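You operate a simulated robot arm through the tools that you are given. There is no shell and no other tool. Be economical: measure what you need, move in short steps, check, and stop when the job is done.

Carry out the task below with a simulated robot arm. There is one attempt and no reset: what you move stays moved.

TASK
When the eggs are done, cool the brown egg in the blue mug.
Fine: at the green lamp switch off boiler and socket and unplug; dome and plug on the worktop; the other egg stays.
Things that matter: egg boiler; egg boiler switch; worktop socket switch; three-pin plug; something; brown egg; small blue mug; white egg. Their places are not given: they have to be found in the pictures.

It is judged by the outcome, as a careful person would: the job done as asked, and still so three seconds after it is handed in. It fails if anything else is knocked over, pushed out of place, dropped, spilled or broken.

THE ROBOT
A 6-joint arm with a two-finger parallel gripper, fixed in place. Base frame: the origin is at the foot of the arm, x ahead of it, y to its left, z up; the work surface is at about z = 0. Lengths are in mm, angles in rad, forces in N, time in s.
With the tool pointing down near the work surface it reaches from about 140 to 580 mm from the base axis. Its first joint turns from -1.152 to 1.152 rad. Payload 2.1 kg.
Tool frame: the origin (TCP) lies between the finger pads and is the grasp point; the fingertips stand 30 mm ahead of it; z points along the fingers, y is the line along which they close. The gripper opens to 94 mm. The fingers are 28 mm wide and 10 mm thick; the gripper's body (50 by 96 mm) begins 55 mm behind the TCP.
Orientation is that of the tool frame in the base frame, as [roll, pitch, yaw] about the fixed x, y, z axes, in that order (R = Rz(yaw) Ry(pitch) Rx(roll)). With the fingers straight down and closing along the base's y, the tool's x points along the base's -x, its y along +y and its z along -z.

THE INTERFACE
- The arm moves only by the tool step_arm. Its arguments are lists of equal length, an entry for each row: "xyz": the shift along the base's x, y, z in mm, a list of three; "dr": the turn, a rotation vector about the base's x, y, z in rad, a list of three; "jaw": the finger opening in mm, from 0 to 94. In form: {"xyz": [[tx, ty, tz], ...], "dr": [[ax, ay, az], ...], "jaw": [jaw, ...]}. A call has 1 to 8 rows; each row is the pose to reach, as a shift and turn from the pose commanded when the call began. A row lasts 0.2 s, in which the tool goes at most 50 mm and 0.15 rad; a call with a longer step from one row to the next is refused whole, and so is a gripper value outside its range. A pose out of reach is approached as far as the arm can. The call stops where the force on the tool passes 70 N (or 10 N more than at its start, if that is more) or the arm is blocked; 0.2 s more then pass. The fingers move at their own pace (about 72 mm/s each) and stop on an object; they squeeze with about 38 N. The grip force told is the motor's: it shows also when the fingers shut on nothing. Time passes only in rows, and 0.2 s behind the last, so rows that repeat a pose let the fingers close. It gives the time, the measured TCP pose, the force on the tool (base axes), the opening and the grip force at its end, in the units of the frame above (readings bear some noise).
- Cameras (640 x 400 px; columns grow to the right, rows downward): "scene" is fixed at [42.7, -362.2, 491.9]; the picture's right is [0.87, -0.49, 0.00], its down [-0.25, -0.44, -0.87] and it looks along [0.42, 0.75, -0.50] (base axes); focal length 280 px, centre (320, 200). "wrist" rides on the gripper at [-37, 0, -58] in the tool frame; the picture's right is [0.00, -1.00, 0.00], its down [0.97, 0.00, -0.24] and it looks along [0.24, 0.00, 0.97] (tool axes); focal length 218 px, centre (320, 200).
- camera(camera): a new picture of that camera. No time passes.
- point_at(camera, pixels): for up to 12 pixels [column, row] of the newest picture of that camera ("zoom" is the newest enlarged one), the place [x, y, z] in the base frame of the surface seen there, good to about 2 mm. No time passes.
- zoom(camera, box): a new picture of the part [left, top, right, bottom] of that camera's present view, enlarged. No time passes.
- close_job(): hands the job in; it is judged then, once.

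Work in short steps. Measure before you move; look again where a grasp or a placing could have gone wrong, and mend it. You have 80 turns and 38 pictures in all, the two below and enlarged ones among them. Open the gripper and draw the arm clear of the work before you hand the job in, unless the task says otherwise; then end with one line.

The tools are called as name(argument=value, ...) on one line, values as JSON. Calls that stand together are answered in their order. step_arm: Moves the arm, as the interface text tells. Its arguments: {"type":"object","properties":{"xyz":{"type":"array","items":{"type":"array","items":{"type":"number"}}},"dr":{"type":"array","items":{"type":"array","items":{"type":"number"}}},"jaw":{"type":"array","items":{"type":"number"}}},"required":["xyz","dr","jaw"]} The other tools are called the same way: camera (camera) takes a picture; point_at (camera, pixels) gives the place of the surface under pixels of a picture; zoom (camera, box) takes an enlarged picture of a part of a camera's view; close_job () hands the job in.

At the start:

```text
t: 0.0
tcp_pos: [308.7, -61.6, 362.4]
orientation: [-3.141, 0.0, 3.14]
ft_force: [0.7, 0.3, 0.5]
finger_gap: 93.9
grip_force: 0.0
```

scene: 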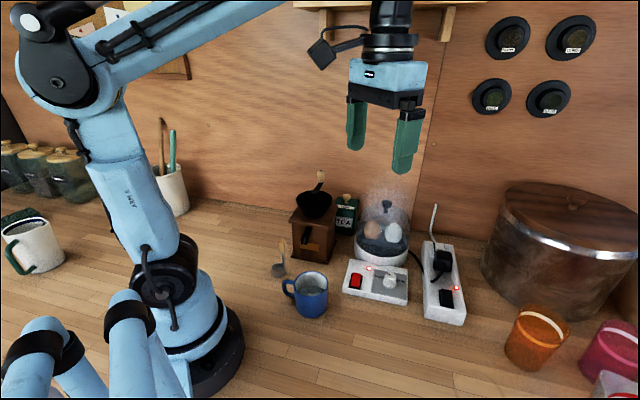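
wrist: 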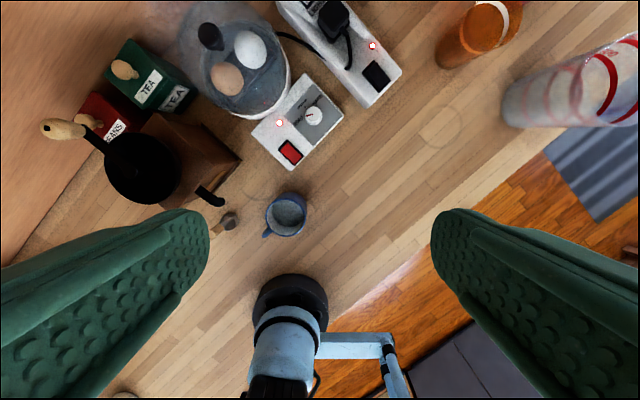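

I begin by enlarging the boiler, its switch and the socket in the scene view.

zoom(camera="scene", box=[260, 160, 500, 330])

zoom(camera="wrist", box=[170, 0, 420, 250])

```text
2.35 times, centred on (380, 245) of scene
```

zoom: 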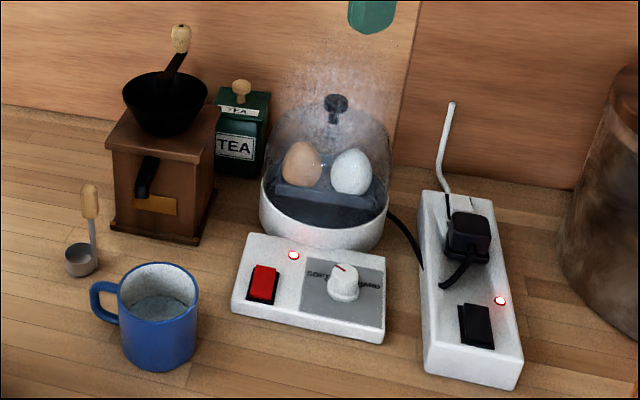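

```text
1.60 times, centred on (295, 125) of wrist
```

zoom: 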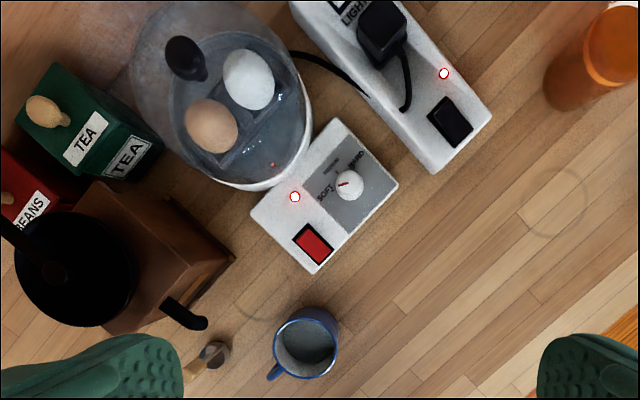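

The boiler lamp (zoom 294,197) is red. I measure the main things from the wrist enlargement and the scene.

point_at(camera="zoom", pixels=[[185, 45], [212, 125], [248, 78], [303, 237], [322, 252], [294, 197], [350, 183], [440, 110], [460, 132], [380, 20], [305, 345], [272, 372]])

point_at(camera="scene", pixels=[[386, 202], [373, 232], [392, 232], [357, 277], [354, 286], [370, 268], [445, 292], [446, 303], [443, 256], [436, 250], [310, 281], [289, 287]])

zoom(camera="scene", box=[400, 195, 490, 335])

```text
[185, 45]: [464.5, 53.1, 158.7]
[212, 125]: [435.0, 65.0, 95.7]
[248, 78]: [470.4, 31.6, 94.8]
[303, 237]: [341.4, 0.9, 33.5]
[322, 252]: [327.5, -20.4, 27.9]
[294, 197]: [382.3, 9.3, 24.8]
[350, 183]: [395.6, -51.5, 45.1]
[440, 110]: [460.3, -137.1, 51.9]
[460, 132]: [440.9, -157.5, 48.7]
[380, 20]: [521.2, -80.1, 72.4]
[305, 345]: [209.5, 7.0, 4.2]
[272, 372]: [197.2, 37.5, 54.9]
```

```text
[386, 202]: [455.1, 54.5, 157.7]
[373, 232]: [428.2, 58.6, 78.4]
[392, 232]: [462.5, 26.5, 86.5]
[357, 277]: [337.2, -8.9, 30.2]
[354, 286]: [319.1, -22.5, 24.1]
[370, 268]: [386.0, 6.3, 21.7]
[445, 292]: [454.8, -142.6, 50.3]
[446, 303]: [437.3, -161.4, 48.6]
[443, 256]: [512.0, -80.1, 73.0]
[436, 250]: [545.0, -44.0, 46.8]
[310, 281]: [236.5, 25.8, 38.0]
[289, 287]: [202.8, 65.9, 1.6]
```

```text
2.86 times, centred on (445, 265) of scene
```

zoom: 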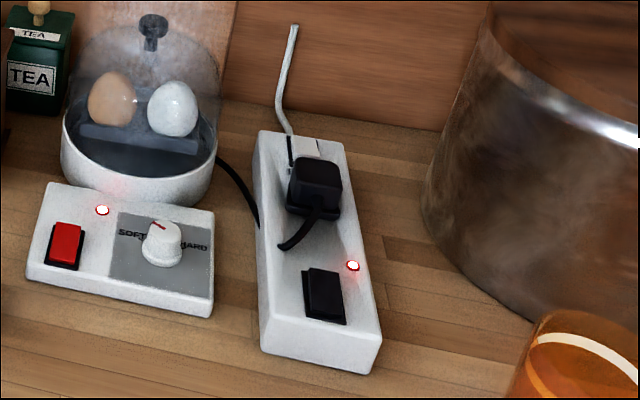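

Boiler lamp is still red. The rocker's raised end is near (341,1,33). I move above it with the tool's x along the rocker's axis and the jaw closed, ready to press and able to watch the lamp.

step_arm(xyz=[[5, 8, -26], [10, 16, -52], [15, 24, -78], [20, 32, -104], [25, 40, -130], [30, 49, -156], [35, 58, -182]], dr=[[0, 0, 0.137], [0, 0, 0.274], [0, 0, 0.411], [0, 0, 0.548], [0, 0, 0.685], [0, 0, 0.822], [0, 0, 0.96]], jaw=[80, 60, 40, 20, 0, 0, 0])

camera(camera="wrist")

zoom(camera="scene", box=[330, 180, 490, 330])

```text
t: 1.6
tcp_pos: [344.1, -0.7, 178.4]
orientation: [-3.141, 0.0, -2.179]
ft_force: [0.1, 0.5, -0.7]
finger_gap: 0.0
grip_force: 33.1
```

```text
32 pictures are left
```

wrist: 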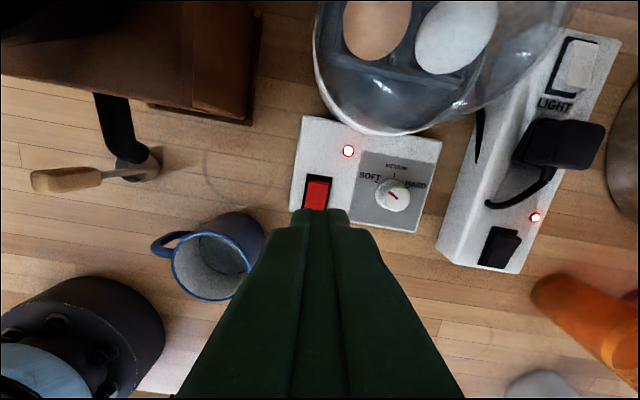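

```text
2.67 times, centred on (410, 255) of scene
```

zoom: 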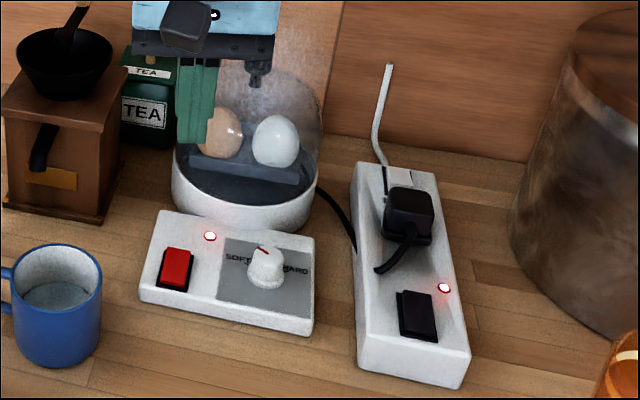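

The black plug is the boiler's (its cord runs to it) and the white "LIGHT" plug must stay. I measure the rocker's ends and the strip in the current pictures.

point_at(camera="wrist", pixels=[[318, 181], [316, 192], [314, 204], [318, 174], [348, 151], [296, 190], [503, 234], [499, 246], [494, 261], [535, 217], [565, 143], [541, 140]])

point_at(camera="zoom", pixels=[[178, 251], [176, 262], [173, 282], [163, 285], [190, 260], [412, 295], [418, 315], [423, 335], [408, 195], [408, 225], [430, 210], [388, 210]])

```text
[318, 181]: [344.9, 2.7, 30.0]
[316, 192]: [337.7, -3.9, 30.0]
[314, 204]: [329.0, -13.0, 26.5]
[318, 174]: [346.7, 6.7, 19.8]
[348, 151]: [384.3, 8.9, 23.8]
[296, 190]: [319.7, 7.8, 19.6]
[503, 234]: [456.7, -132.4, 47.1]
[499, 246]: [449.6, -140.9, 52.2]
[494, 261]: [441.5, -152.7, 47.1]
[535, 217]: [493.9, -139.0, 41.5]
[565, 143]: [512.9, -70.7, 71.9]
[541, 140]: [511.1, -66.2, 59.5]
```

```text
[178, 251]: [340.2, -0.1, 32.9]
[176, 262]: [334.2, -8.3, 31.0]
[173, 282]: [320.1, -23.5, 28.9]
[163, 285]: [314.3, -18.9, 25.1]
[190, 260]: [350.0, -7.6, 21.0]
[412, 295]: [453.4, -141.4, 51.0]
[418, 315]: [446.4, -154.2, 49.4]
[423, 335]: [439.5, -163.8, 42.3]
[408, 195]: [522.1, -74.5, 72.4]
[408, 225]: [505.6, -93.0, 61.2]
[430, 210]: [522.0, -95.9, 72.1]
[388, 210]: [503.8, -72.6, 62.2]
```

I wait just above the switch: go down to about 15 mm over the rocker's raised end.

step_arm(xyz=[[-1, 0, -35], [-2, 0, -70], [-3, 0, -98], [-3, 0, -98]], dr=[[0, 0, 0], [0, 0, 0], [0, 0, 0], [0, 0, 0]], jaw=[0, 0, 0, 0])

zoom(camera="scene", box=[330, 220, 430, 320])

```text
t: 2.6
tcp_pos: [344.4, -1.5, 83.0]
orientation: [3.141, -0.001, -2.18]
ft_force: [-0.1, -0.6, 0.0]
finger_gap: 0.0
grip_force: 33.1
```

```text
4.00 times, centred on (380, 270) of scene
```

zoom: 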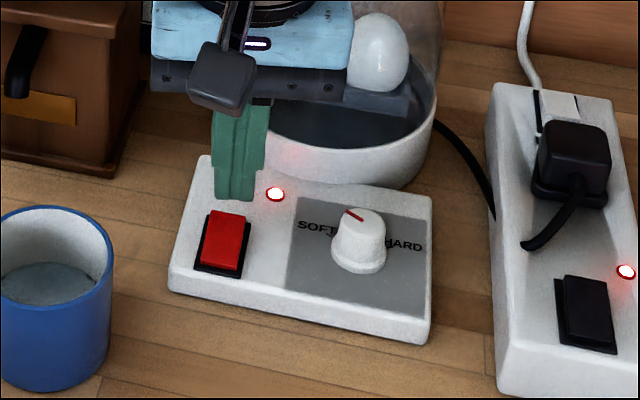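

Lamp still red; I let time pass.

step_arm(xyz=[[0, 0, 0], [0, 0, 0], [0, 0, 0], [0, 0, 0], [0, 0, 0], [0, 0, 0], [0, 0, 0], [0, 0, 0]], dr=[[0, 0, 0], [0, 0, 0], [0, 0, 0], [0, 0, 0], [0, 0, 0], [0, 0, 0], [0, 0, 0], [0, 0, 0]], jaw=[0, 0, 0, 0, 0, 0, 0, 0])

step_arm(xyz=[[0, 0, 0], [0, 0, 0], [0, 0, 0], [0, 0, 0], [0, 0, 0], [0, 0, 0], [0, 0, 0], [0, 0, 0]], dr=[[0, 0, 0], [0, 0, 0], [0, 0, 0], [0, 0, 0], [0, 0, 0], [0, 0, 0], [0, 0, 0], [0, 0, 0]], jaw=[0, 0, 0, 0, 0, 0, 0, 0])

step_arm(xyz=[[0, 0, 0], [0, 0, 0], [0, 0, 0], [0, 0, 0], [0, 0, 0], [0, 0, 0], [0, 0, 0], [0, 0, 0]], dr=[[0, 0, 0], [0, 0, 0], [0, 0, 0], [0, 0, 0], [0, 0, 0], [0, 0, 0], [0, 0, 0], [0, 0, 0]], jaw=[0, 0, 0, 0, 0, 0, 0, 0])

camera(camera="wrist")

```text
t: 4.4
tcp_pos: [342.5, -1.3, 83.1]
orientation: [3.141, 0.001, -2.181]
ft_force: [0.9, -0.1, -0.3]
finger_gap: 0.0
grip_force: 32.7
```

```text
t: 6.2
tcp_pos: [342.1, -1.8, 82.1]
orientation: [3.14, -0.001, -2.181]
ft_force: [-0.7, 0.8, 0.8]
finger_gap: 0.0
grip_force: 33.1
```

```text
t: 8.0
tcp_pos: [343.2, -0.6, 82.8]
orientation: [-3.141, -0.001, -2.182]
ft_force: [-1.1, 0.0, 0.2]
finger_gap: 0.3
grip_force: 32.9
```

```text
29 pictures are left
```

wrist: 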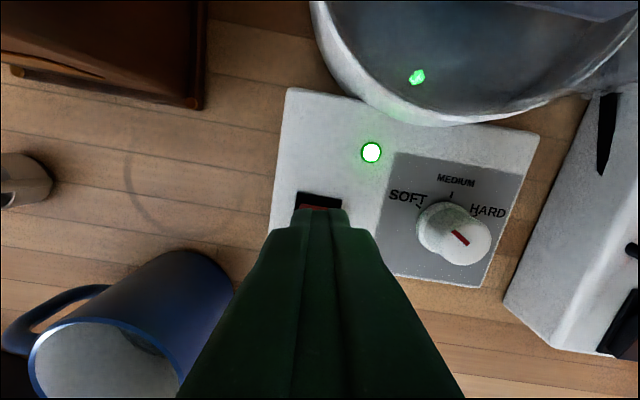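

The lamp (371,152) is green. Press the rocker's raised end down.

step_arm(xyz=[[0, 0, -10], [0, 0, -16], [0, 0, -20], [0, 0, -24], [0, 0, -27]], dr=[[0, 0, 0], [0, 0, 0], [0, 0, 0], [0, 0, 0], [0, 0, 0]], jaw=[0, 0, 0, 0, 0])

```text
t: 9.1
tcp_pos: [341.7, -2.2, 59.7]
orientation: [3.141, -0.001, -2.181]
ft_force: [0.0, 0.7, 16.6]
finger_gap: 0.0
grip_force: 33.0
stopped in row 5: the force on the tool passed its limit (the readings are from after the stop); the commanded pose is now the measured one
```

Force rose at tip z≈30. I raise and look.

step_arm(xyz=[[0, 0, 30], [0, 0, 60], [0, 0, 60]], dr=[[0, 0, 0], [0, 0, 0], [0, 0, 0]], jaw=[0, 0, 0])

zoom(camera="scene", box=[330, 220, 470, 330])

```text
t: 9.9
tcp_pos: [342.5, -3.0, 121.3]
orientation: [3.14, -0.002, -2.183]
ft_force: [0.4, 0.0, -0.7]
finger_gap: 0.1
grip_force: 32.8
```

```text
3.64 times, centred on (400, 275) of scene
```

zoom: 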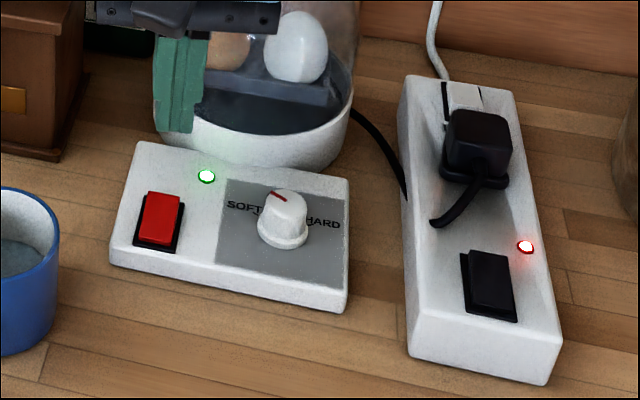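

The lamp remains green; I measure the rocker's profile to see whether it tipped.

point_at(camera="zoom", pixels=[[164, 194], [162, 205], [160, 215], [158, 228], [156, 240], [175, 252], [120, 240], [490, 258], [488, 270], [490, 285], [494, 300], [496, 310]])

zoom(camera="scene", box=[350, 262, 380, 296])

```text
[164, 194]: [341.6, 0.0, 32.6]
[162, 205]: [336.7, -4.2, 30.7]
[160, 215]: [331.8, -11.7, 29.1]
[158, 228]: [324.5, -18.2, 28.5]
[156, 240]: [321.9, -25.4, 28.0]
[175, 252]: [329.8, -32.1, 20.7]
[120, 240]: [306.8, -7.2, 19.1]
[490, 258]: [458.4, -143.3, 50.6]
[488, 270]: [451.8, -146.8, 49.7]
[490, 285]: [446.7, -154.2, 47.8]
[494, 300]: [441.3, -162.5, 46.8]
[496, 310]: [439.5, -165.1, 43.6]
```

```text
11.76 times, centred on (365, 279) of scene
```

zoom: 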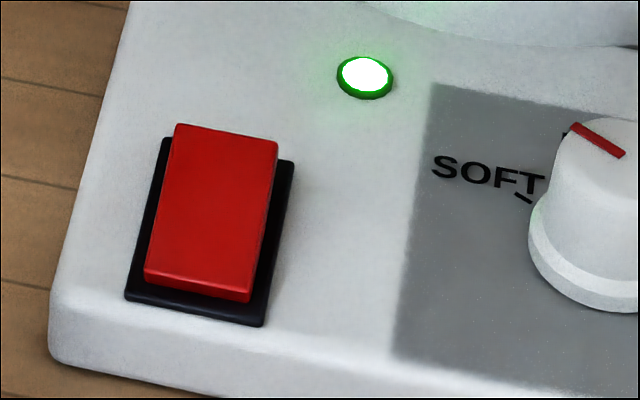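

The rocker hasn't tipped: far end still high (33) versus near end (28). The broad tip probably bore across its pivot. I press again further out, centred at about (350,7), so that only the tip's edge bears on the high end.

step_arm(xyz=[[8, 9, -20], [8, 9, -45], [8, 9, -54], [8, 9, -58], [8, 9, -61], [8, 9, -63], [8, 9, -65]], dr=[[0, 0, 0], [0, 0, 0], [0, 0, 0], [0, 0, 0], [0, 0, 0], [0, 0, 0], [0, 0, 0]], jaw=[0, 0, 0, 0, 0, 0, 0])

zoom(camera="scene", box=[340, 240, 400, 300])

```text
t: 11.4
tcp_pos: [350.7, 6.6, 57.8]
orientation: [3.138, -0.005, -2.182]
ft_force: [-1.1, 1.1, 30.3]
finger_gap: 0.2
grip_force: 33.1
stopped in row 7: the force on the tool passed its limit (the readings are from after the stop); the commanded pose is now the measured one
```

```text
6.67 times, centred on (370, 270) of scene
```

zoom: 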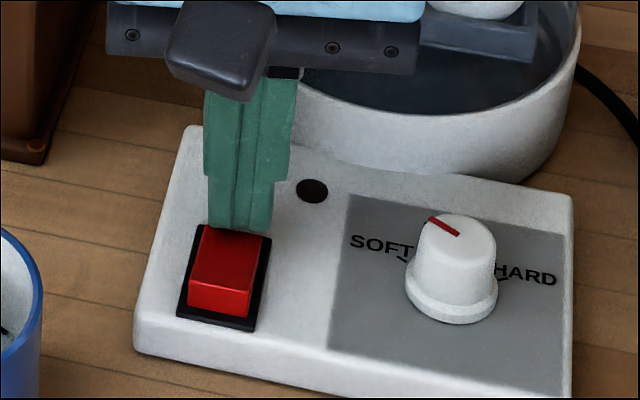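

Boiler lamp is out and the rocker's near end now stands up: boiler off. I lift and go over to the socket switch.

step_arm(xyz=[[0, 0, 45], [0, 0, 90], [28, -33, 90], [56, -66, 90], [84, -99, 90], [113, -133, 90], [113, -133, 90]], dr=[[0, 0, 0], [0, 0, 0], [0, 0, 0], [0, 0, 0], [0, 0, -0.05], [0, 0, -0.1], [0, 0, -0.1]], jaw=[0, 0, 0, 0, 0, 0, 0])

camera(camera="wrist")

```text
t: 13.0
tcp_pos: [463.8, -123.7, 149.8]
orientation: [3.137, -0.001, -2.282]
ft_force: [-0.1, 0.2, 0.7]
finger_gap: 0.2
grip_force: 33.0
```

```text
25 pictures are left
```

wrist: 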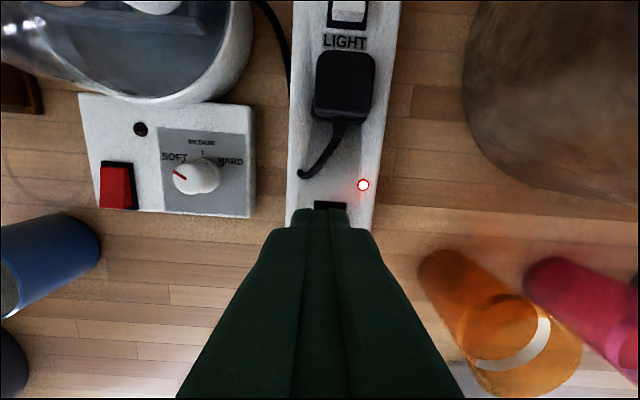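

The tool is aligned with the strip. I check the cord's position and the switch's far edge before pressing.

point_at(camera="wrist", pixels=[[303, 174], [318, 163], [331, 203], [332, 207], [350, 207], [317, 207], [325, 85], [362, 85], [345, 60], [343, 118], [338, 130], [363, 185]])

zoom(camera="wrist", box=[280, 0, 420, 220])

```text
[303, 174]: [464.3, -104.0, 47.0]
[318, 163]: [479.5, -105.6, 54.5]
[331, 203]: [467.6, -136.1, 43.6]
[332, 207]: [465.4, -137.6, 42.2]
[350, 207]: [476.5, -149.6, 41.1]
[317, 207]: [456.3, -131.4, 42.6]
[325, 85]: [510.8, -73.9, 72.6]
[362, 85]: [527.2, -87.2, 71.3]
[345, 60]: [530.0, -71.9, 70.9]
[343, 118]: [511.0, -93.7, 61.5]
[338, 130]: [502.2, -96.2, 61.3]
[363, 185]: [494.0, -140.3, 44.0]
```

```text
1.82 times, centred on (350, 110) of wrist
```

zoom: 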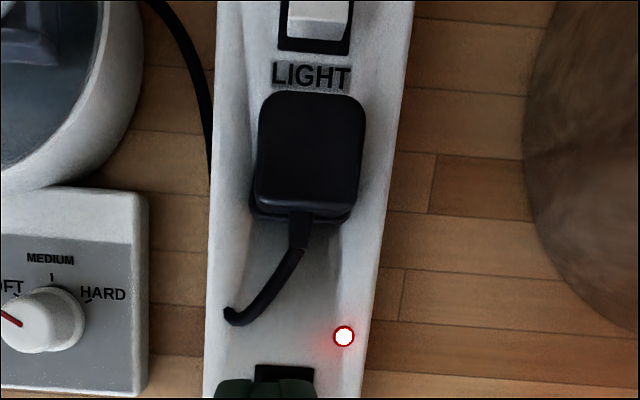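

The switch centre lies about 8 mm to the picture's right of the fingers; the cord is clear of the footprint. I shift and press.

step_arm(xyz=[[5.5, -6, -30], [5.5, -6, -55], [5.5, -6, -64], [5.5, -6, -68], [5.5, -6, -71], [5.5, -6, -74], [5.5, -6, -76]], dr=[[0, 0, 0], [0, 0, 0], [0, 0, 0], [0, 0, 0], [0, 0, 0], [0, 0, 0], [0, 0, 0]], jaw=[0, 0, 0, 0, 0, 0, 0])

zoom(camera="scene", box=[410, 230, 480, 330])

```text
t: 14.5
tcp_pos: [469.6, -132.9, 77.4]
orientation: [3.137, -0.006, -2.281]
ft_force: [-0.2, 0.1, 23.3]
finger_gap: 0.1
grip_force: 33.0
stopped in row 7: the force on the tool passed its limit (the readings are from after the stop); the commanded pose is now the measured one
```

```text
4.00 times, centred on (445, 280) of scene
```

zoom: 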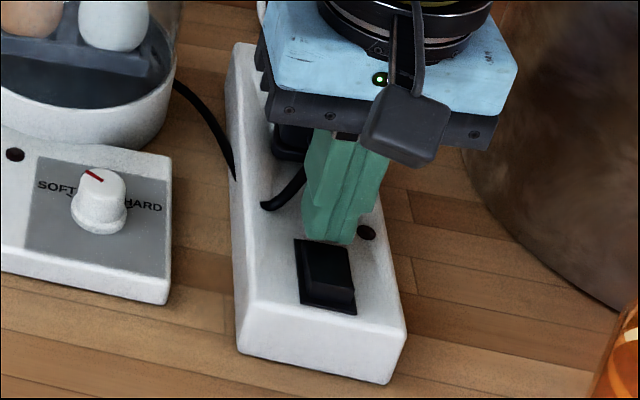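

The socket lamp is out: switched off. I lift and move above the black plug with the jaw open to 60, and look for clearances (pot to the right).

step_arm(xyz=[[0, 0, 45], [0, 0, 90], [16, 18, 100], [33, 36, 100], [49, 53, 100], [49, 53, 100]], dr=[[0, 0, 0], [0, 0, 0], [0, 0, 0], [0, 0, 0], [0, 0, 0], [0, 0, 0]], jaw=[0, 0, 30, 60, 60, 60])

camera(camera="wrist")

camera(camera="scene")

```text
t: 15.9
tcp_pos: [517.6, -81.6, 176.2]
orientation: [3.14, -0.004, -2.281]
ft_force: [-0.5, 0.7, 0.3]
finger_gap: 60.0
grip_force: 0.1
```

```text
22 pictures are left
```

wrist: 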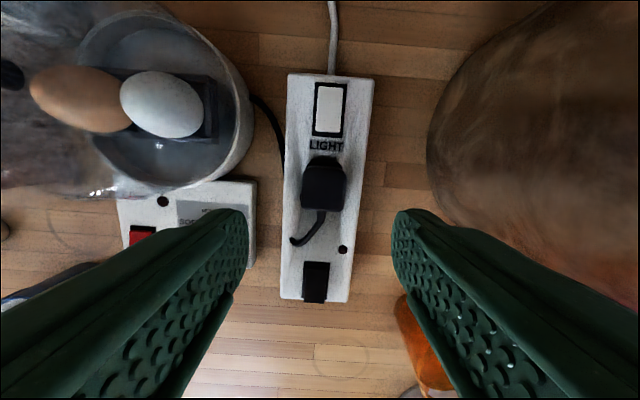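

```text
21 pictures are left
```

scene: 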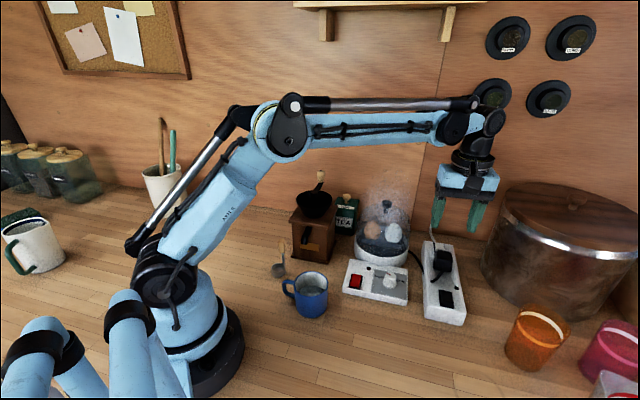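

Measure the plug's outline, the pot's nearest edges, the dome and boiler.

point_at(camera="wrist", pixels=[[306, 184], [343, 184], [325, 165], [322, 203], [435, 120], [440, 70], [470, 215], [285, 200], [362, 200], [315, 225], [12, 75], [165, 103]])

point_at(camera="scene", pixels=[[482, 260], [500, 215], [497, 190], [386, 203], [357, 240], [409, 240], [384, 262], [388, 217], [371, 230], [395, 232], [360, 225], [407, 225]])

```text
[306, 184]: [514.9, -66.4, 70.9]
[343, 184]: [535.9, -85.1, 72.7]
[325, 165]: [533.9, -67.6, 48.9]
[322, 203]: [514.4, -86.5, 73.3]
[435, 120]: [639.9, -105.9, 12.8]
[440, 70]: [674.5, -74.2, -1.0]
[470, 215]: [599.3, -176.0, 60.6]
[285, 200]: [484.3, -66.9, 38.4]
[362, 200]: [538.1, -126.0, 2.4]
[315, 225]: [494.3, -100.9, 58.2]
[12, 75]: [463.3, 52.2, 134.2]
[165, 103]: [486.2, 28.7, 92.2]
```

```text
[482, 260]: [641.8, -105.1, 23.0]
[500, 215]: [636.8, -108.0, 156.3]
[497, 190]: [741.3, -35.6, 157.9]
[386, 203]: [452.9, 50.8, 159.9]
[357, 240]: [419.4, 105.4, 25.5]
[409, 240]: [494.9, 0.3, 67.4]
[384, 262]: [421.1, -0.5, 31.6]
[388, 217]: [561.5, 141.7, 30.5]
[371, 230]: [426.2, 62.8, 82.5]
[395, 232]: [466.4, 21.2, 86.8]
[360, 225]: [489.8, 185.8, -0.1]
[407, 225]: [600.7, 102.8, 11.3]
```

Plug centre ≈ (524,-77), width about 30. Descend with fingers on both sides and close.

step_arm(xyz=[[6.7, 4.8, -35], [6.7, 4.8, -70], [6.7, 4.8, -90], [6.7, 4.8, -97], [6.7, 4.8, -97], [6.7, 4.8, -97], [6.7, 4.8, -97]], dr=[[0, 0, 0], [0, 0, 0], [0, 0, 0], [0, 0, 0], [0, 0, 0], [0, 0, 0], [0, 0, 0]], jaw=[60, 60, 60, 60, 20, 20, 20])

zoom(camera="scene", box=[390, 180, 500, 330])

```text
t: 17.5
tcp_pos: [524.2, -76.9, 78.4]
orientation: [3.139, -0.005, -2.28]
ft_force: [0.4, -0.2, -0.2]
finger_gap: 32.8
grip_force: 38.0
```

```text
2.67 times, centred on (445, 255) of scene
```

zoom: 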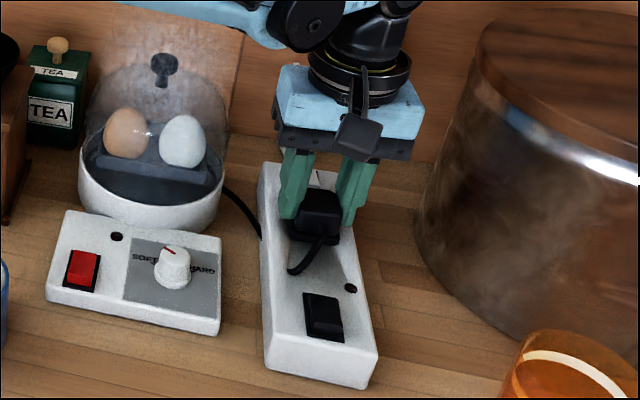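

The plug is gripped at 32.8 mm. I pull it straight up in small steps.

step_arm(xyz=[[0, 0, 4], [0, 0, 10], [0, 0, 20], [0, 0, 35], [0, 0, 60], [0, 0, 80], [0, 0, 80]], dr=[[0, 0, 0], [0, 0, 0], [0, 0, 0], [0, 0, 0], [0, 0, 0], [0, 0, 0], [0, 0, 0]], jaw=[20, 20, 20, 20, 20, 20, 20])

camera(camera="scene")

```text
t: 19.1
tcp_pos: [526.4, -74.7, 158.1]
orientation: [3.139, -0.003, -2.281]
ft_force: [-0.3, 0.6, 0.6]
finger_gap: 20.0
grip_force: 0.1
```

```text
19 pictures are left
```

scene: 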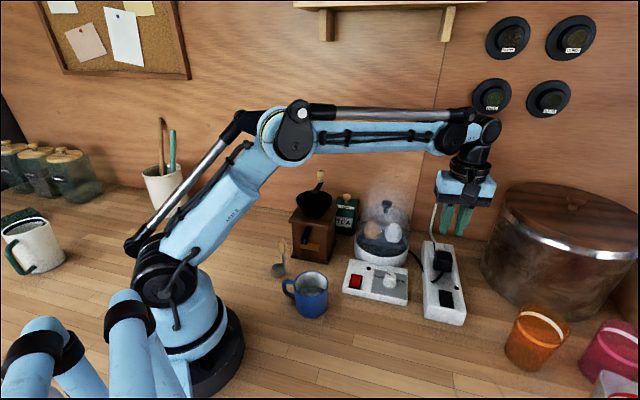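

The fingers slipped off (gap 20) and the plug stayed. I look at its shape closely.

zoom(camera="scene", box=[415, 225, 470, 285])

zoom(camera="wrist", box=[270, 100, 390, 250])

```text
6.67 times, centred on (442, 255) of scene
```

zoom: 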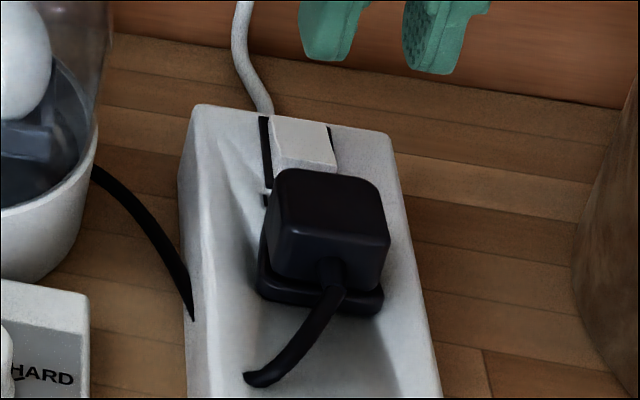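

```text
2.67 times, centred on (330, 175) of wrist
```

zoom: 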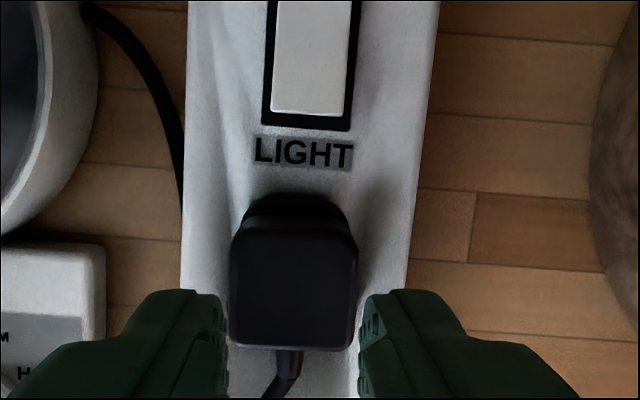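

point_at(camera="scene", pixels=[[450.5, 261], [450.5, 264.5], [450.2, 266.5], [450, 269], [449.6, 271.3], [449, 274], [434.5, 266], [434, 269], [437, 256], [438, 265], [430, 270], [456, 270]])

```text
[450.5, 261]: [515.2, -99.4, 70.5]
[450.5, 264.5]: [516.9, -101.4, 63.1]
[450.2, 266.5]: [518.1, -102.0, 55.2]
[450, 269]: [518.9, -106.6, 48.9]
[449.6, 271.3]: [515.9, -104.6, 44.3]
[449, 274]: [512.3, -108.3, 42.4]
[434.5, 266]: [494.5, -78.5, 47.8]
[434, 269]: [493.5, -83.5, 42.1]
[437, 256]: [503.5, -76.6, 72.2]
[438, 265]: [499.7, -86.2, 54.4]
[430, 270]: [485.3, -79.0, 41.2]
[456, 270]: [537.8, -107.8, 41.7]
```

Plug unmoved (top still z≈72). Only the finger ends had bitten; I go about 5 mm lower, recentre along the strip by 5 mm, and pull slowly.

step_arm(xyz=[[-3.3, -3.8, 0], [-3.3, -3.8, -35], [-3.3, -3.8, -65], [-3.3, -3.8, -80], [-3.3, -3.8, -85], [-3.3, -3.8, -85]], dr=[[0, 0, 0], [0, 0, 0], [0, 0, 0], [0, 0, 0], [0, 0, 0], [0, 0, 0]], jaw=[60, 60, 60, 60, 60, 60])

step_arm(xyz=[[0, 0, 0], [0, 0, 0], [0, 0, 0], [0, 0, 0]], dr=[[0, 0, 0], [0, 0, 0], [0, 0, 0], [0, 0, 0]], jaw=[0, 0, 0, 0])

step_arm(xyz=[[0, 0, 1], [0, 0, 2]], dr=[[0, 0, 0], [0, 0, 0]], jaw=[0, 0])

```text
t: 20.5
tcp_pos: [520.7, -77.8, 73.3]
orientation: [3.138, -0.005, -2.28]
ft_force: [0.1, 0.0, 0.2]
finger_gap: 59.9
grip_force: 0.0
```

```text
t: 21.5
tcp_pos: [520.5, -76.1, 73.9]
orientation: [3.138, -0.003, -2.281]
ft_force: [-0.8, 0.1, -0.3]
finger_gap: 38.6
grip_force: 38.0
```

```text
t: 22.1
tcp_pos: [521.9, -77.2, 76.2]
orientation: [3.139, -0.005, -2.281]
ft_force: [-0.1, -0.7, -0.5]
finger_gap: 38.9
grip_force: 38.4
```

Now gripping the flange (38.6). Continue pulling slowly.

step_arm(xyz=[[0, 0, 2], [0, 0, 4], [0, 0, 6], [0, 0, 8]], dr=[[0, 0, 0], [0, 0, 0], [0, 0, 0], [0, 0, 0]], jaw=[0, 0, 0, 0])

zoom(camera="scene", box=[415, 215, 485, 285])

```text
t: 23.1
tcp_pos: [520.8, -77.9, 84.1]
orientation: [3.139, -0.004, -2.282]
ft_force: [0.5, -0.3, -1.0]
finger_gap: 38.6
grip_force: 37.9
```

```text
5.71 times, centred on (450, 250) of scene
```

zoom: 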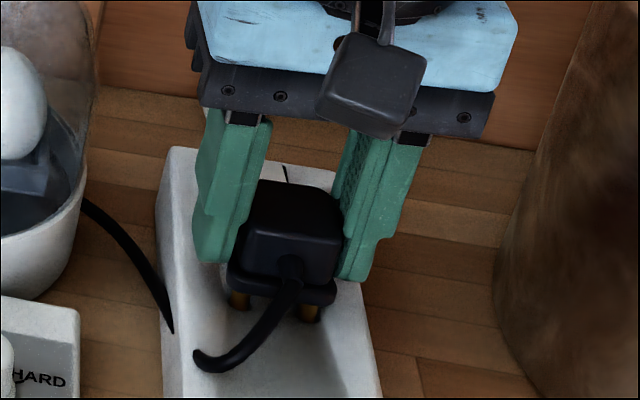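

Pins are coming out cleanly. I lift fully and measure free worktop areas.

step_arm(xyz=[[0, 0, 10], [0, 0, 30], [0, 0, 60], [0, 0, 96], [0, 0, 96]], dr=[[0, 0, 0], [0, 0, 0], [0, 0, 0], [0, 0, 0], [0, 0, 0]], jaw=[0, 0, 0, 0, 0])

camera(camera="scene")

point_at(camera="scene", pixels=[[507, 360], [530, 370], [427, 320], [464, 325], [405, 305], [343, 291], [400, 330], [400, 370], [340, 330], [470, 370], [310, 318], [300, 350]])

```text
t: 24.3
tcp_pos: [523.0, -79.6, 181.9]
orientation: [3.139, -0.001, -2.281]
ft_force: [-0.7, 0.0, -0.5]
finger_gap: 38.5
grip_force: 38.1
```

```text
15 pictures are left
```

scene: 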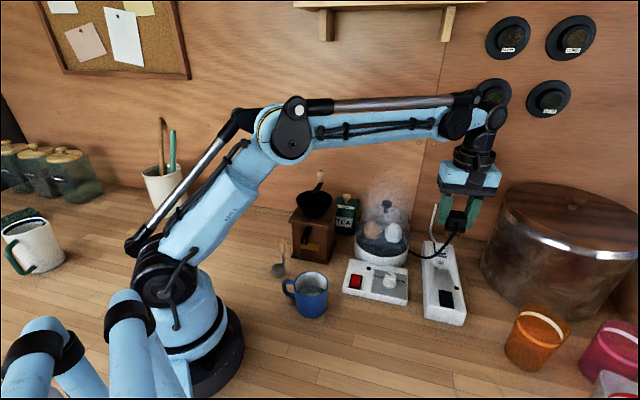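

```text
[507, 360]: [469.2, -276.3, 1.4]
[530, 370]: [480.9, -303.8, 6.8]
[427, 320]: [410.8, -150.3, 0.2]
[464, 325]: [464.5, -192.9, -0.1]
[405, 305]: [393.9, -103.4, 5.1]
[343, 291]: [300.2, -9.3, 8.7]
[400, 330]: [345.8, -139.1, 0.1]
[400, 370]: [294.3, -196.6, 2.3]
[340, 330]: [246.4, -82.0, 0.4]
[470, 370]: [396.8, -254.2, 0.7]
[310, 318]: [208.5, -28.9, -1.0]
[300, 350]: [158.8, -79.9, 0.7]
```

Plug is free and the cord follows. I carry it to open worktop in front, about (360,-150), keeping height, and watch the force for cord tension.

step_arm(xyz=[[-40, -17, 0], [-80, -34, 0], [-120, -52, 0], [-161, -70, 0], [-161, -70, -30], [-161, -70, -60], [-161, -70, -60]], dr=[[0, 0, 0], [0, 0, 0], [0, 0, 0], [0, 0, 0], [0, 0, 0], [0, 0, 0], [0, 0, 0]], jaw=[0, 0, 0, 0, 0, 0, 0])

zoom(camera="scene", box=[290, 190, 490, 350])

```text
t: 25.9
tcp_pos: [361.9, -149.1, 118.3]
orientation: [3.137, -0.003, -2.282]
ft_force: [-0.7, -0.1, -0.8]
finger_gap: 38.6
grip_force: 38.2
```

```text
2.50 times, centred on (390, 270) of scene
```

zoom: 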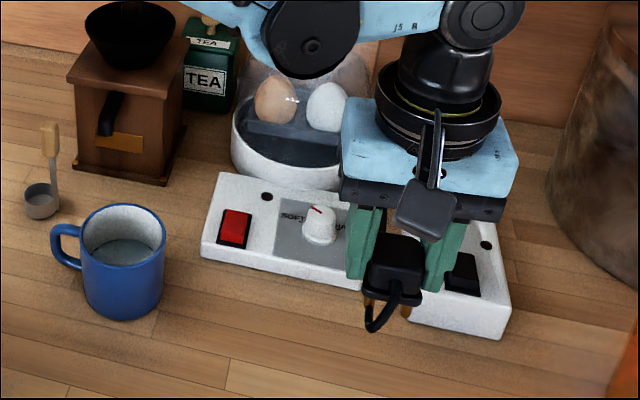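

I lower towards the worktop; pins should touch at TCP z≈50–53.

step_arm(xyz=[[0, 0, -30], [0, 0, -50], [0, 0, -58], [0, 0, -61], [0, 0, -63], [0, 0, -63]], dr=[[0, 0, 0], [0, 0, 0], [0, 0, 0], [0, 0, 0], [0, 0, 0], [0, 0, 0]], jaw=[0, 0, 0, 0, 0, 0])

step_arm(xyz=[[0, 0, -1], [0, 0, -2], [0, 0, -3], [0, 0, -3]], dr=[[0, 0, 0], [0, 0, 0], [0, 0, 0], [0, 0, 0]], jaw=[0, 0, 0, 0])

```text
t: 27.3
tcp_pos: [359.9, -146.1, 56.3]
orientation: [3.139, -0.003, -2.282]
ft_force: [0.7, 0.1, 0.0]
finger_gap: 38.5
grip_force: 38.4
```

```text
t: 28.3
tcp_pos: [359.4, -147.0, 52.3]
orientation: [3.137, -0.003, -2.281]
ft_force: [0.0, -0.6, -0.6]
finger_gap: 38.9
grip_force: 38.1
```

No contact yet; a few millimetres more.

step_arm(xyz=[[0, 0, -1], [0, 0, -2], [0, 0, -3], [0, 0, -3]], dr=[[0, 0, 0], [0, 0, 0], [0, 0, 0], [0, 0, 0]], jaw=[0, 0, 0, 0])

zoom(camera="scene", box=[370, 250, 450, 340])

```text
t: 29.3
tcp_pos: [359.4, -147.5, 50.8]
orientation: [3.136, -0.005, -2.282]
ft_force: [0.9, 3.9, 35.1]
finger_gap: 38.4
grip_force: 37.8
```

```text
4.44 times, centred on (410, 295) of scene
```

zoom: 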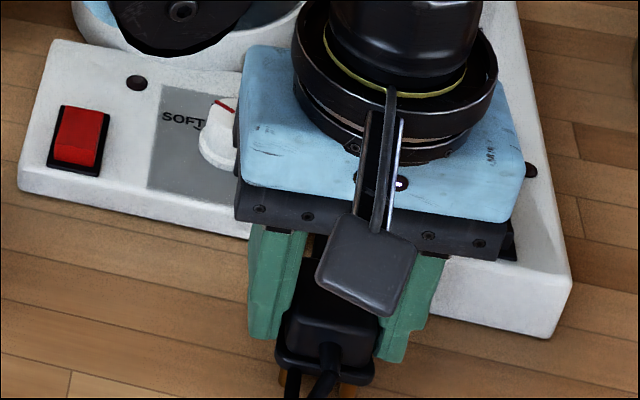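

Contact made (35 N). I ease up 1 mm, open, and rise to 180.

step_arm(xyz=[[0, 0, 0.7], [0, 0, 0.7], [0, 0, 0.7], [0, 0, 30], [0, 0, 75], [0, 0, 120], [0, 0, 150]], dr=[[0, 0, 0], [0, 0, 0], [0, 0, 0], [0, 0, 0], [0, 0, 0], [0, 0, 0], [0, 0, 0]], jaw=[50, 56, 56, 56, 56, 56, 40])

camera(camera="scene")

```text
t: 30.9
tcp_pos: [363.2, -145.0, 199.4]
orientation: [3.139, -0.004, -2.281]
ft_force: [-0.7, 0.4, 0.0]
finger_gap: 40.0
grip_force: 0.0
```

```text
12 pictures are left
```

scene: 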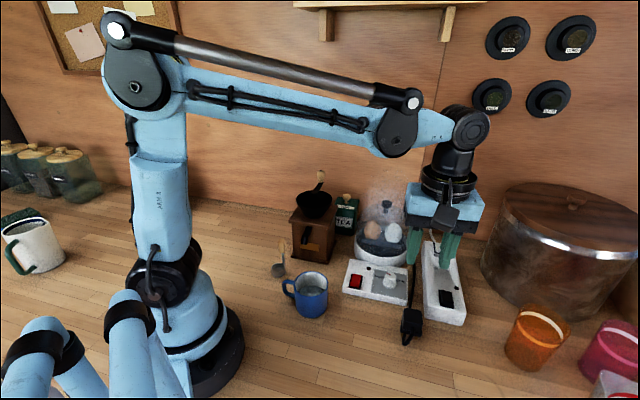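

Plug stands on the worktop, cord lying between panel and strip. Next the dome: check the neighbours' heights and move above its knob at a safe height.

point_at(camera="scene", pixels=[[320, 176], [316, 205], [334, 225], [345, 200], [350, 212], [387, 204], [387, 208], [380, 204], [375, 212], [397, 215], [406, 335], [411, 312]])

step_arm(xyz=[[10, 20, 45], [28, 60, 60], [48, 100, 60], [67, 140, 60], [85, 175, 60], [96, 198, 60], [96, 198, 60]], dr=[[0, 0, 0], [0, 0, 0], [0, 0, 0], [0, 0, 0], [0, 0, 0], [0, 0, 0], [0, 0, 0]], jaw=[50, 60, 60, 60, 60, 60, 60])

camera(camera="wrist")

```text
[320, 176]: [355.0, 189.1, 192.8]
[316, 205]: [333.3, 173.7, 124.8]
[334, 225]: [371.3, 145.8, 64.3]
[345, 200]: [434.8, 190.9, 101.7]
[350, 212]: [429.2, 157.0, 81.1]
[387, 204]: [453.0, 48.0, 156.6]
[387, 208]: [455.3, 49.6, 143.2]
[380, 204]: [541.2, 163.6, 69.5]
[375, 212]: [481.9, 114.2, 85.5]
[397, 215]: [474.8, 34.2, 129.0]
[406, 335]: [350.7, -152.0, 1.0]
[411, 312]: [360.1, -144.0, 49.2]
```

```text
refused: row 1 steps farther than a row can; nothing moved
```

```text
11 pictures are left
```

wrist: 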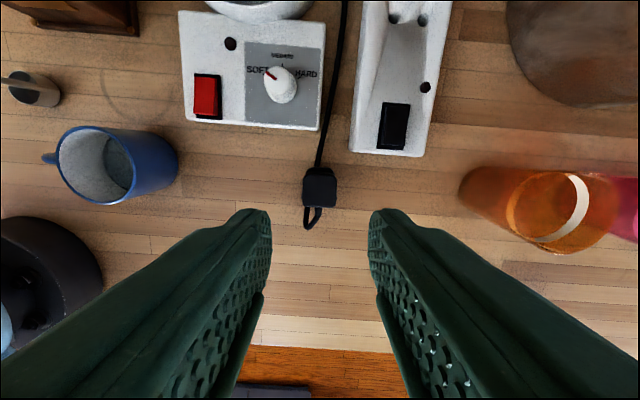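

The first row was too long; repeat with smaller rows.

step_arm(xyz=[[10, 20, 30], [28, 58, 45], [46, 95, 60], [64, 132, 60], [82, 168, 60], [96, 198, 60], [96, 198, 60]], dr=[[0, 0, 0], [0, 0, 0], [0, 0, 0], [0, 0, 0], [0, 0, 0], [0, 0, 0], [0, 0, 0]], jaw=[50, 60, 60, 60, 60, 60, 60])

camera(camera="wrist")

```text
t: 32.5
tcp_pos: [456.6, 48.6, 260.9]
orientation: [3.138, -0.003, -2.281]
ft_force: [0.7, -1.2, 0.0]
finger_gap: 60.0
grip_force: 0.1
```

```text
10 pictures are left
```

wrist: 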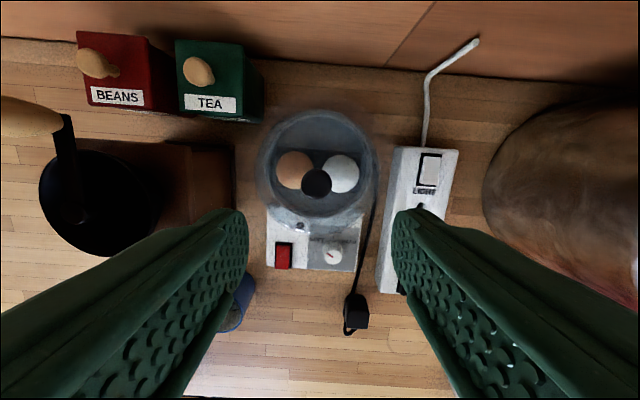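

point_at(camera="wrist", pixels=[[316, 183], [316, 174], [316, 192], [306, 183], [326, 183], [316, 203], [260, 165], [377, 165], [318, 112], [318, 220], [292, 163], [342, 175]])

```text
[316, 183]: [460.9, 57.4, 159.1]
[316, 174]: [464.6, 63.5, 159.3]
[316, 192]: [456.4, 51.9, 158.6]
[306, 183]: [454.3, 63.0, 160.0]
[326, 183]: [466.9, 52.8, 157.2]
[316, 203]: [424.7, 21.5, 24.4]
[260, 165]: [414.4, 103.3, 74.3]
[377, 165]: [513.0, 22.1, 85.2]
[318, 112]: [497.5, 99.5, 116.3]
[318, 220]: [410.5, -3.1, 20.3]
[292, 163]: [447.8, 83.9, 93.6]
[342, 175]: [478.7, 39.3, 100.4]
```

Knob centre ≈ (461,57.5), top 159. Descend so the tips lie around z 141 (just above the dome's crown), and close on the knob.

step_arm(xyz=[[4.7, 8, -30], [4.7, 8, -60], [4.7, 8, -80], [4.7, 8, -90], [4.7, 8, -90], [4.7, 8, -90], [4.7, 8, -90]], dr=[[0, 0, 0], [0, 0, 0], [0, 0, 0], [0, 0, 0], [0, 0, 0], [0, 0, 0], [0, 0, 0]], jaw=[60, 60, 60, 60, 10, 0, 0])

```text
t: 34.1
tcp_pos: [461.0, 57.7, 171.6]
orientation: [3.139, -0.005, -2.281]
ft_force: [0.6, -0.2, 0.0]
finger_gap: 22.8
grip_force: 38.1
```

Knob gripped (22.8 mm). Lift straight up.

step_arm(xyz=[[0, 0, 5], [0, 0, 15], [0, 0, 35], [0, 0, 60], [0, 0, 90], [0, 0, 100]], dr=[[0, 0, 0], [0, 0, 0], [0, 0, 0], [0, 0, 0], [0, 0, 0], [0, 0, 0]], jaw=[0, 0, 0, 0, 0, 0])

camera(camera="scene")

```text
t: 35.5
tcp_pos: [460.4, 58.8, 272.8]
orientation: [3.139, -0.002, -2.283]
ft_force: [0.4, 0.9, -1.7]
finger_gap: 23.1
grip_force: 38.0
```

```text
9 pictures are left
```

scene: 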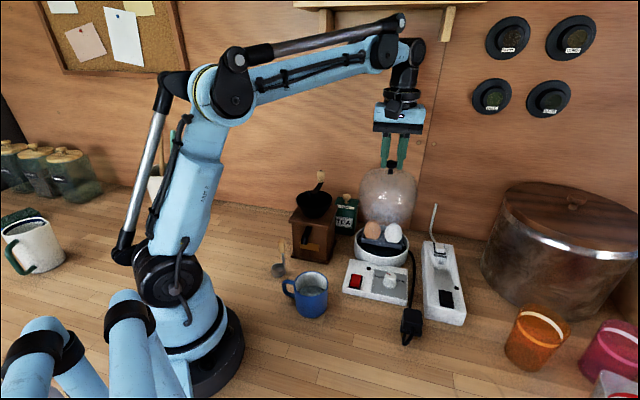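

Dome is off and hanging from the gripper. I measure its lower rim, the boiler rim, eggs and mug while the view is clear.

point_at(camera="scene", pixels=[[386, 227], [363, 215], [412, 215], [387, 195], [372, 229], [392, 233], [383, 258], [358, 245], [312, 275], [312, 315], [297, 283], [327, 286]])

step_arm(xyz=[[0, 0, 15], [-10, -18, 25], [-30, -54, 25], [-50, -90, 25], [-70, -126, 25], [-90, -162, 25], [-110, -198, 25]], dr=[[0, 0, 0], [0, 0, 0], [0, 0, 0], [0, 0, 0], [0, 0, 0], [0, 0, 0], [0, 0, 0]], jaw=[0, 0, 0, 0, 0, 0, 0])

step_arm(xyz=[[-16, -30, 0], [-33, -60, 0], [-50, -90, 0], [-50, -90, -40], [-50, -90, -80], [-50, -90, -110], [-50, -90, -110]], dr=[[0, 0, 0], [0, 0, 0], [0, 0, 0], [0, 0, 0], [0, 0, 0], [0, 0, 0], [0, 0, 0]], jaw=[0, 0, 0, 0, 0, 0, 0])

camera(camera="scene")

```text
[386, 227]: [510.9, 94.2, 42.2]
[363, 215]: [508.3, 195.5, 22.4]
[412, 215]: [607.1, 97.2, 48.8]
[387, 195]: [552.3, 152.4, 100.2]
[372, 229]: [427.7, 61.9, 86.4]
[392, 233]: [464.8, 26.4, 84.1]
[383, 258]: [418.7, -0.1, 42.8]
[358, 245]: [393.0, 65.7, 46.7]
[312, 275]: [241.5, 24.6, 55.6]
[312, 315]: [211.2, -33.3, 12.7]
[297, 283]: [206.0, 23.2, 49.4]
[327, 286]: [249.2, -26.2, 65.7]
```

```text
t: 37.1
tcp_pos: [353.9, -143.4, 296.0]
orientation: [3.139, -0.003, -2.282]
ft_force: [-0.2, -0.1, -1.0]
finger_gap: 22.9
grip_force: 38.1
```

```text
t: 38.7
tcp_pos: [301.1, -231.2, 185.6]
orientation: [3.137, -0.004, -2.282]
ft_force: [-0.3, -0.6, -0.9]
finger_gap: 22.8
grip_force: 37.7
```

```text
8 pictures are left
```

scene: 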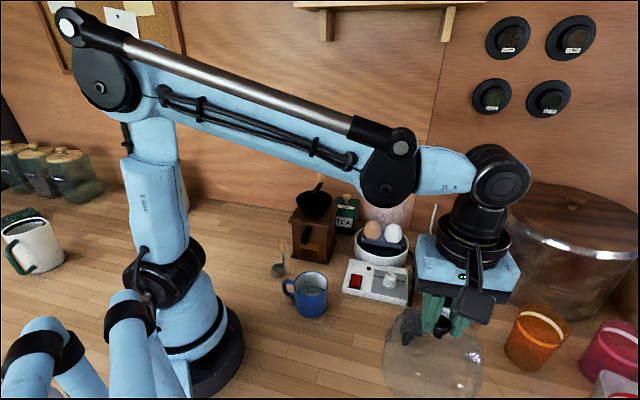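

Dome hangs over free worktop. Lower; contact expected around TCP z 110–125.

step_arm(xyz=[[0, 0, -25], [0, 0, -45], [0, 0, -53], [0, 0, -57], [0, 0, -60], [0, 0, -63], [0, 0, -66], [0, 0, -66]], dr=[[0, 0, 0], [0, 0, 0], [0, 0, 0], [0, 0, 0], [0, 0, 0], [0, 0, 0], [0, 0, 0], [0, 0, 0]], jaw=[0, 0, 0, 0, 0, 0, 0, 0])

```text
t: 40.5
tcp_pos: [300.5, -229.9, 120.2]
orientation: [3.136, -0.004, -2.282]
ft_force: [-10.7, 7.5, 32.9]
finger_gap: 22.7
grip_force: 37.9
```

Contact (33 N with some side force). Ease up slightly and check the reading and picture before release.

step_arm(xyz=[[0, 0, 1], [0, 0, 1]], dr=[[0, 0, 0], [0, 0, 0]], jaw=[0, 0])

zoom(camera="scene", box=[360, 280, 520, 400])

```text
t: 41.1
tcp_pos: [301.4, -230.0, 120.9]
orientation: [3.137, -0.004, -2.283]
ft_force: [0.6, 0.0, -1.1]
finger_gap: 22.8
grip_force: 37.8
```

```text
3.33 times, centred on (440, 340) of scene
```

zoom: 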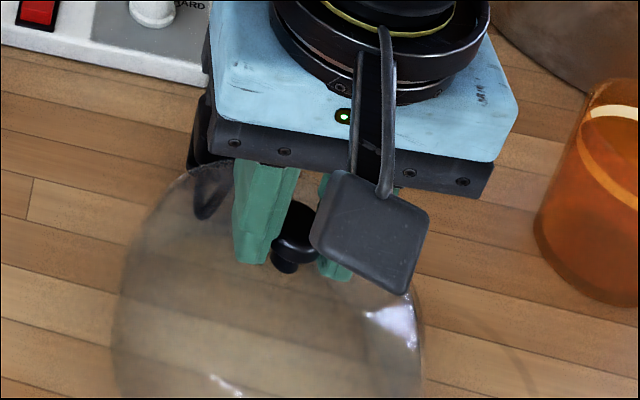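

Dome stands upright. Release and rise, then travel toward the eggs turning the tool by -90° so the fingers close across the line between the two eggs.

step_arm(xyz=[[0, 0, 0], [0, 0, 0], [0, 0, 30], [0, 0, 70], [0, 0, 110]], dr=[[0, 0, 0], [0, 0, 0], [0, 0, 0], [0, 0, 0], [0, 0, 0]], jaw=[40, 55, 55, 60, 70])

step_arm(xyz=[[11, 25, 0], [22, 50, 0], [33, 75, 0], [44, 100, 0], [55, 125, 0], [66, 150, 0], [77, 175, 0], [88, 200, 0]], dr=[[0, 0, -0.13], [0, 0, -0.26], [0, 0, -0.39], [0, 0, -0.52], [0, 0, -0.65], [0, 0, -0.79], [0, 0, -0.93], [0, 0, -1.07]], jaw=[70, 70, 70, 70, 70, 70, 70, 70])

step_arm(xyz=[[11, 24, 0], [22, 48, 0], [33, 72, 0], [44, 96, 0], [44, 96, 0]], dr=[[0, 0, -0.13], [0, 0, -0.26], [0, 0, -0.38], [0, 0, -0.5], [0, 0, -0.5]], jaw=[70, 70, 70, 70, 70])

camera(camera="wrist")

```text
t: 42.3
tcp_pos: [300.6, -226.7, 232.2]
orientation: [3.138, -0.004, -2.28]
ft_force: [0.8, 0.0, 0.1]
finger_gap: 70.0
grip_force: 0.0
```

```text
t: 44.1
tcp_pos: [390.2, -29.9, 231.7]
orientation: [3.138, -0.003, 2.931]
ft_force: [-0.4, -0.2, 0.1]
finger_gap: 70.1
grip_force: 0.0
```

```text
t: 45.3
tcp_pos: [435.7, 67.2, 231.1]
orientation: [3.138, -0.003, 2.43]
ft_force: [0.3, 0.2, 0.5]
finger_gap: 70.3
grip_force: 0.0
```

```text
6 pictures are left
```

wrist: 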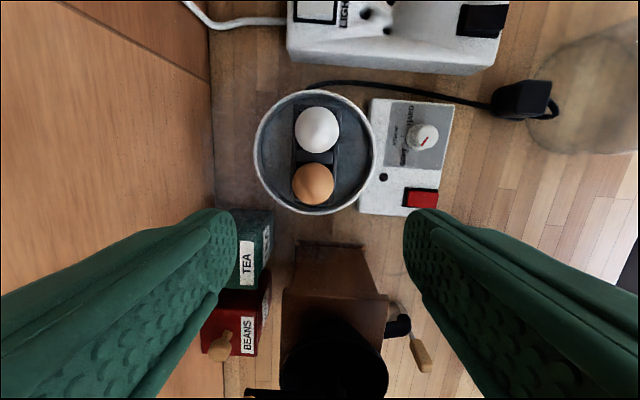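

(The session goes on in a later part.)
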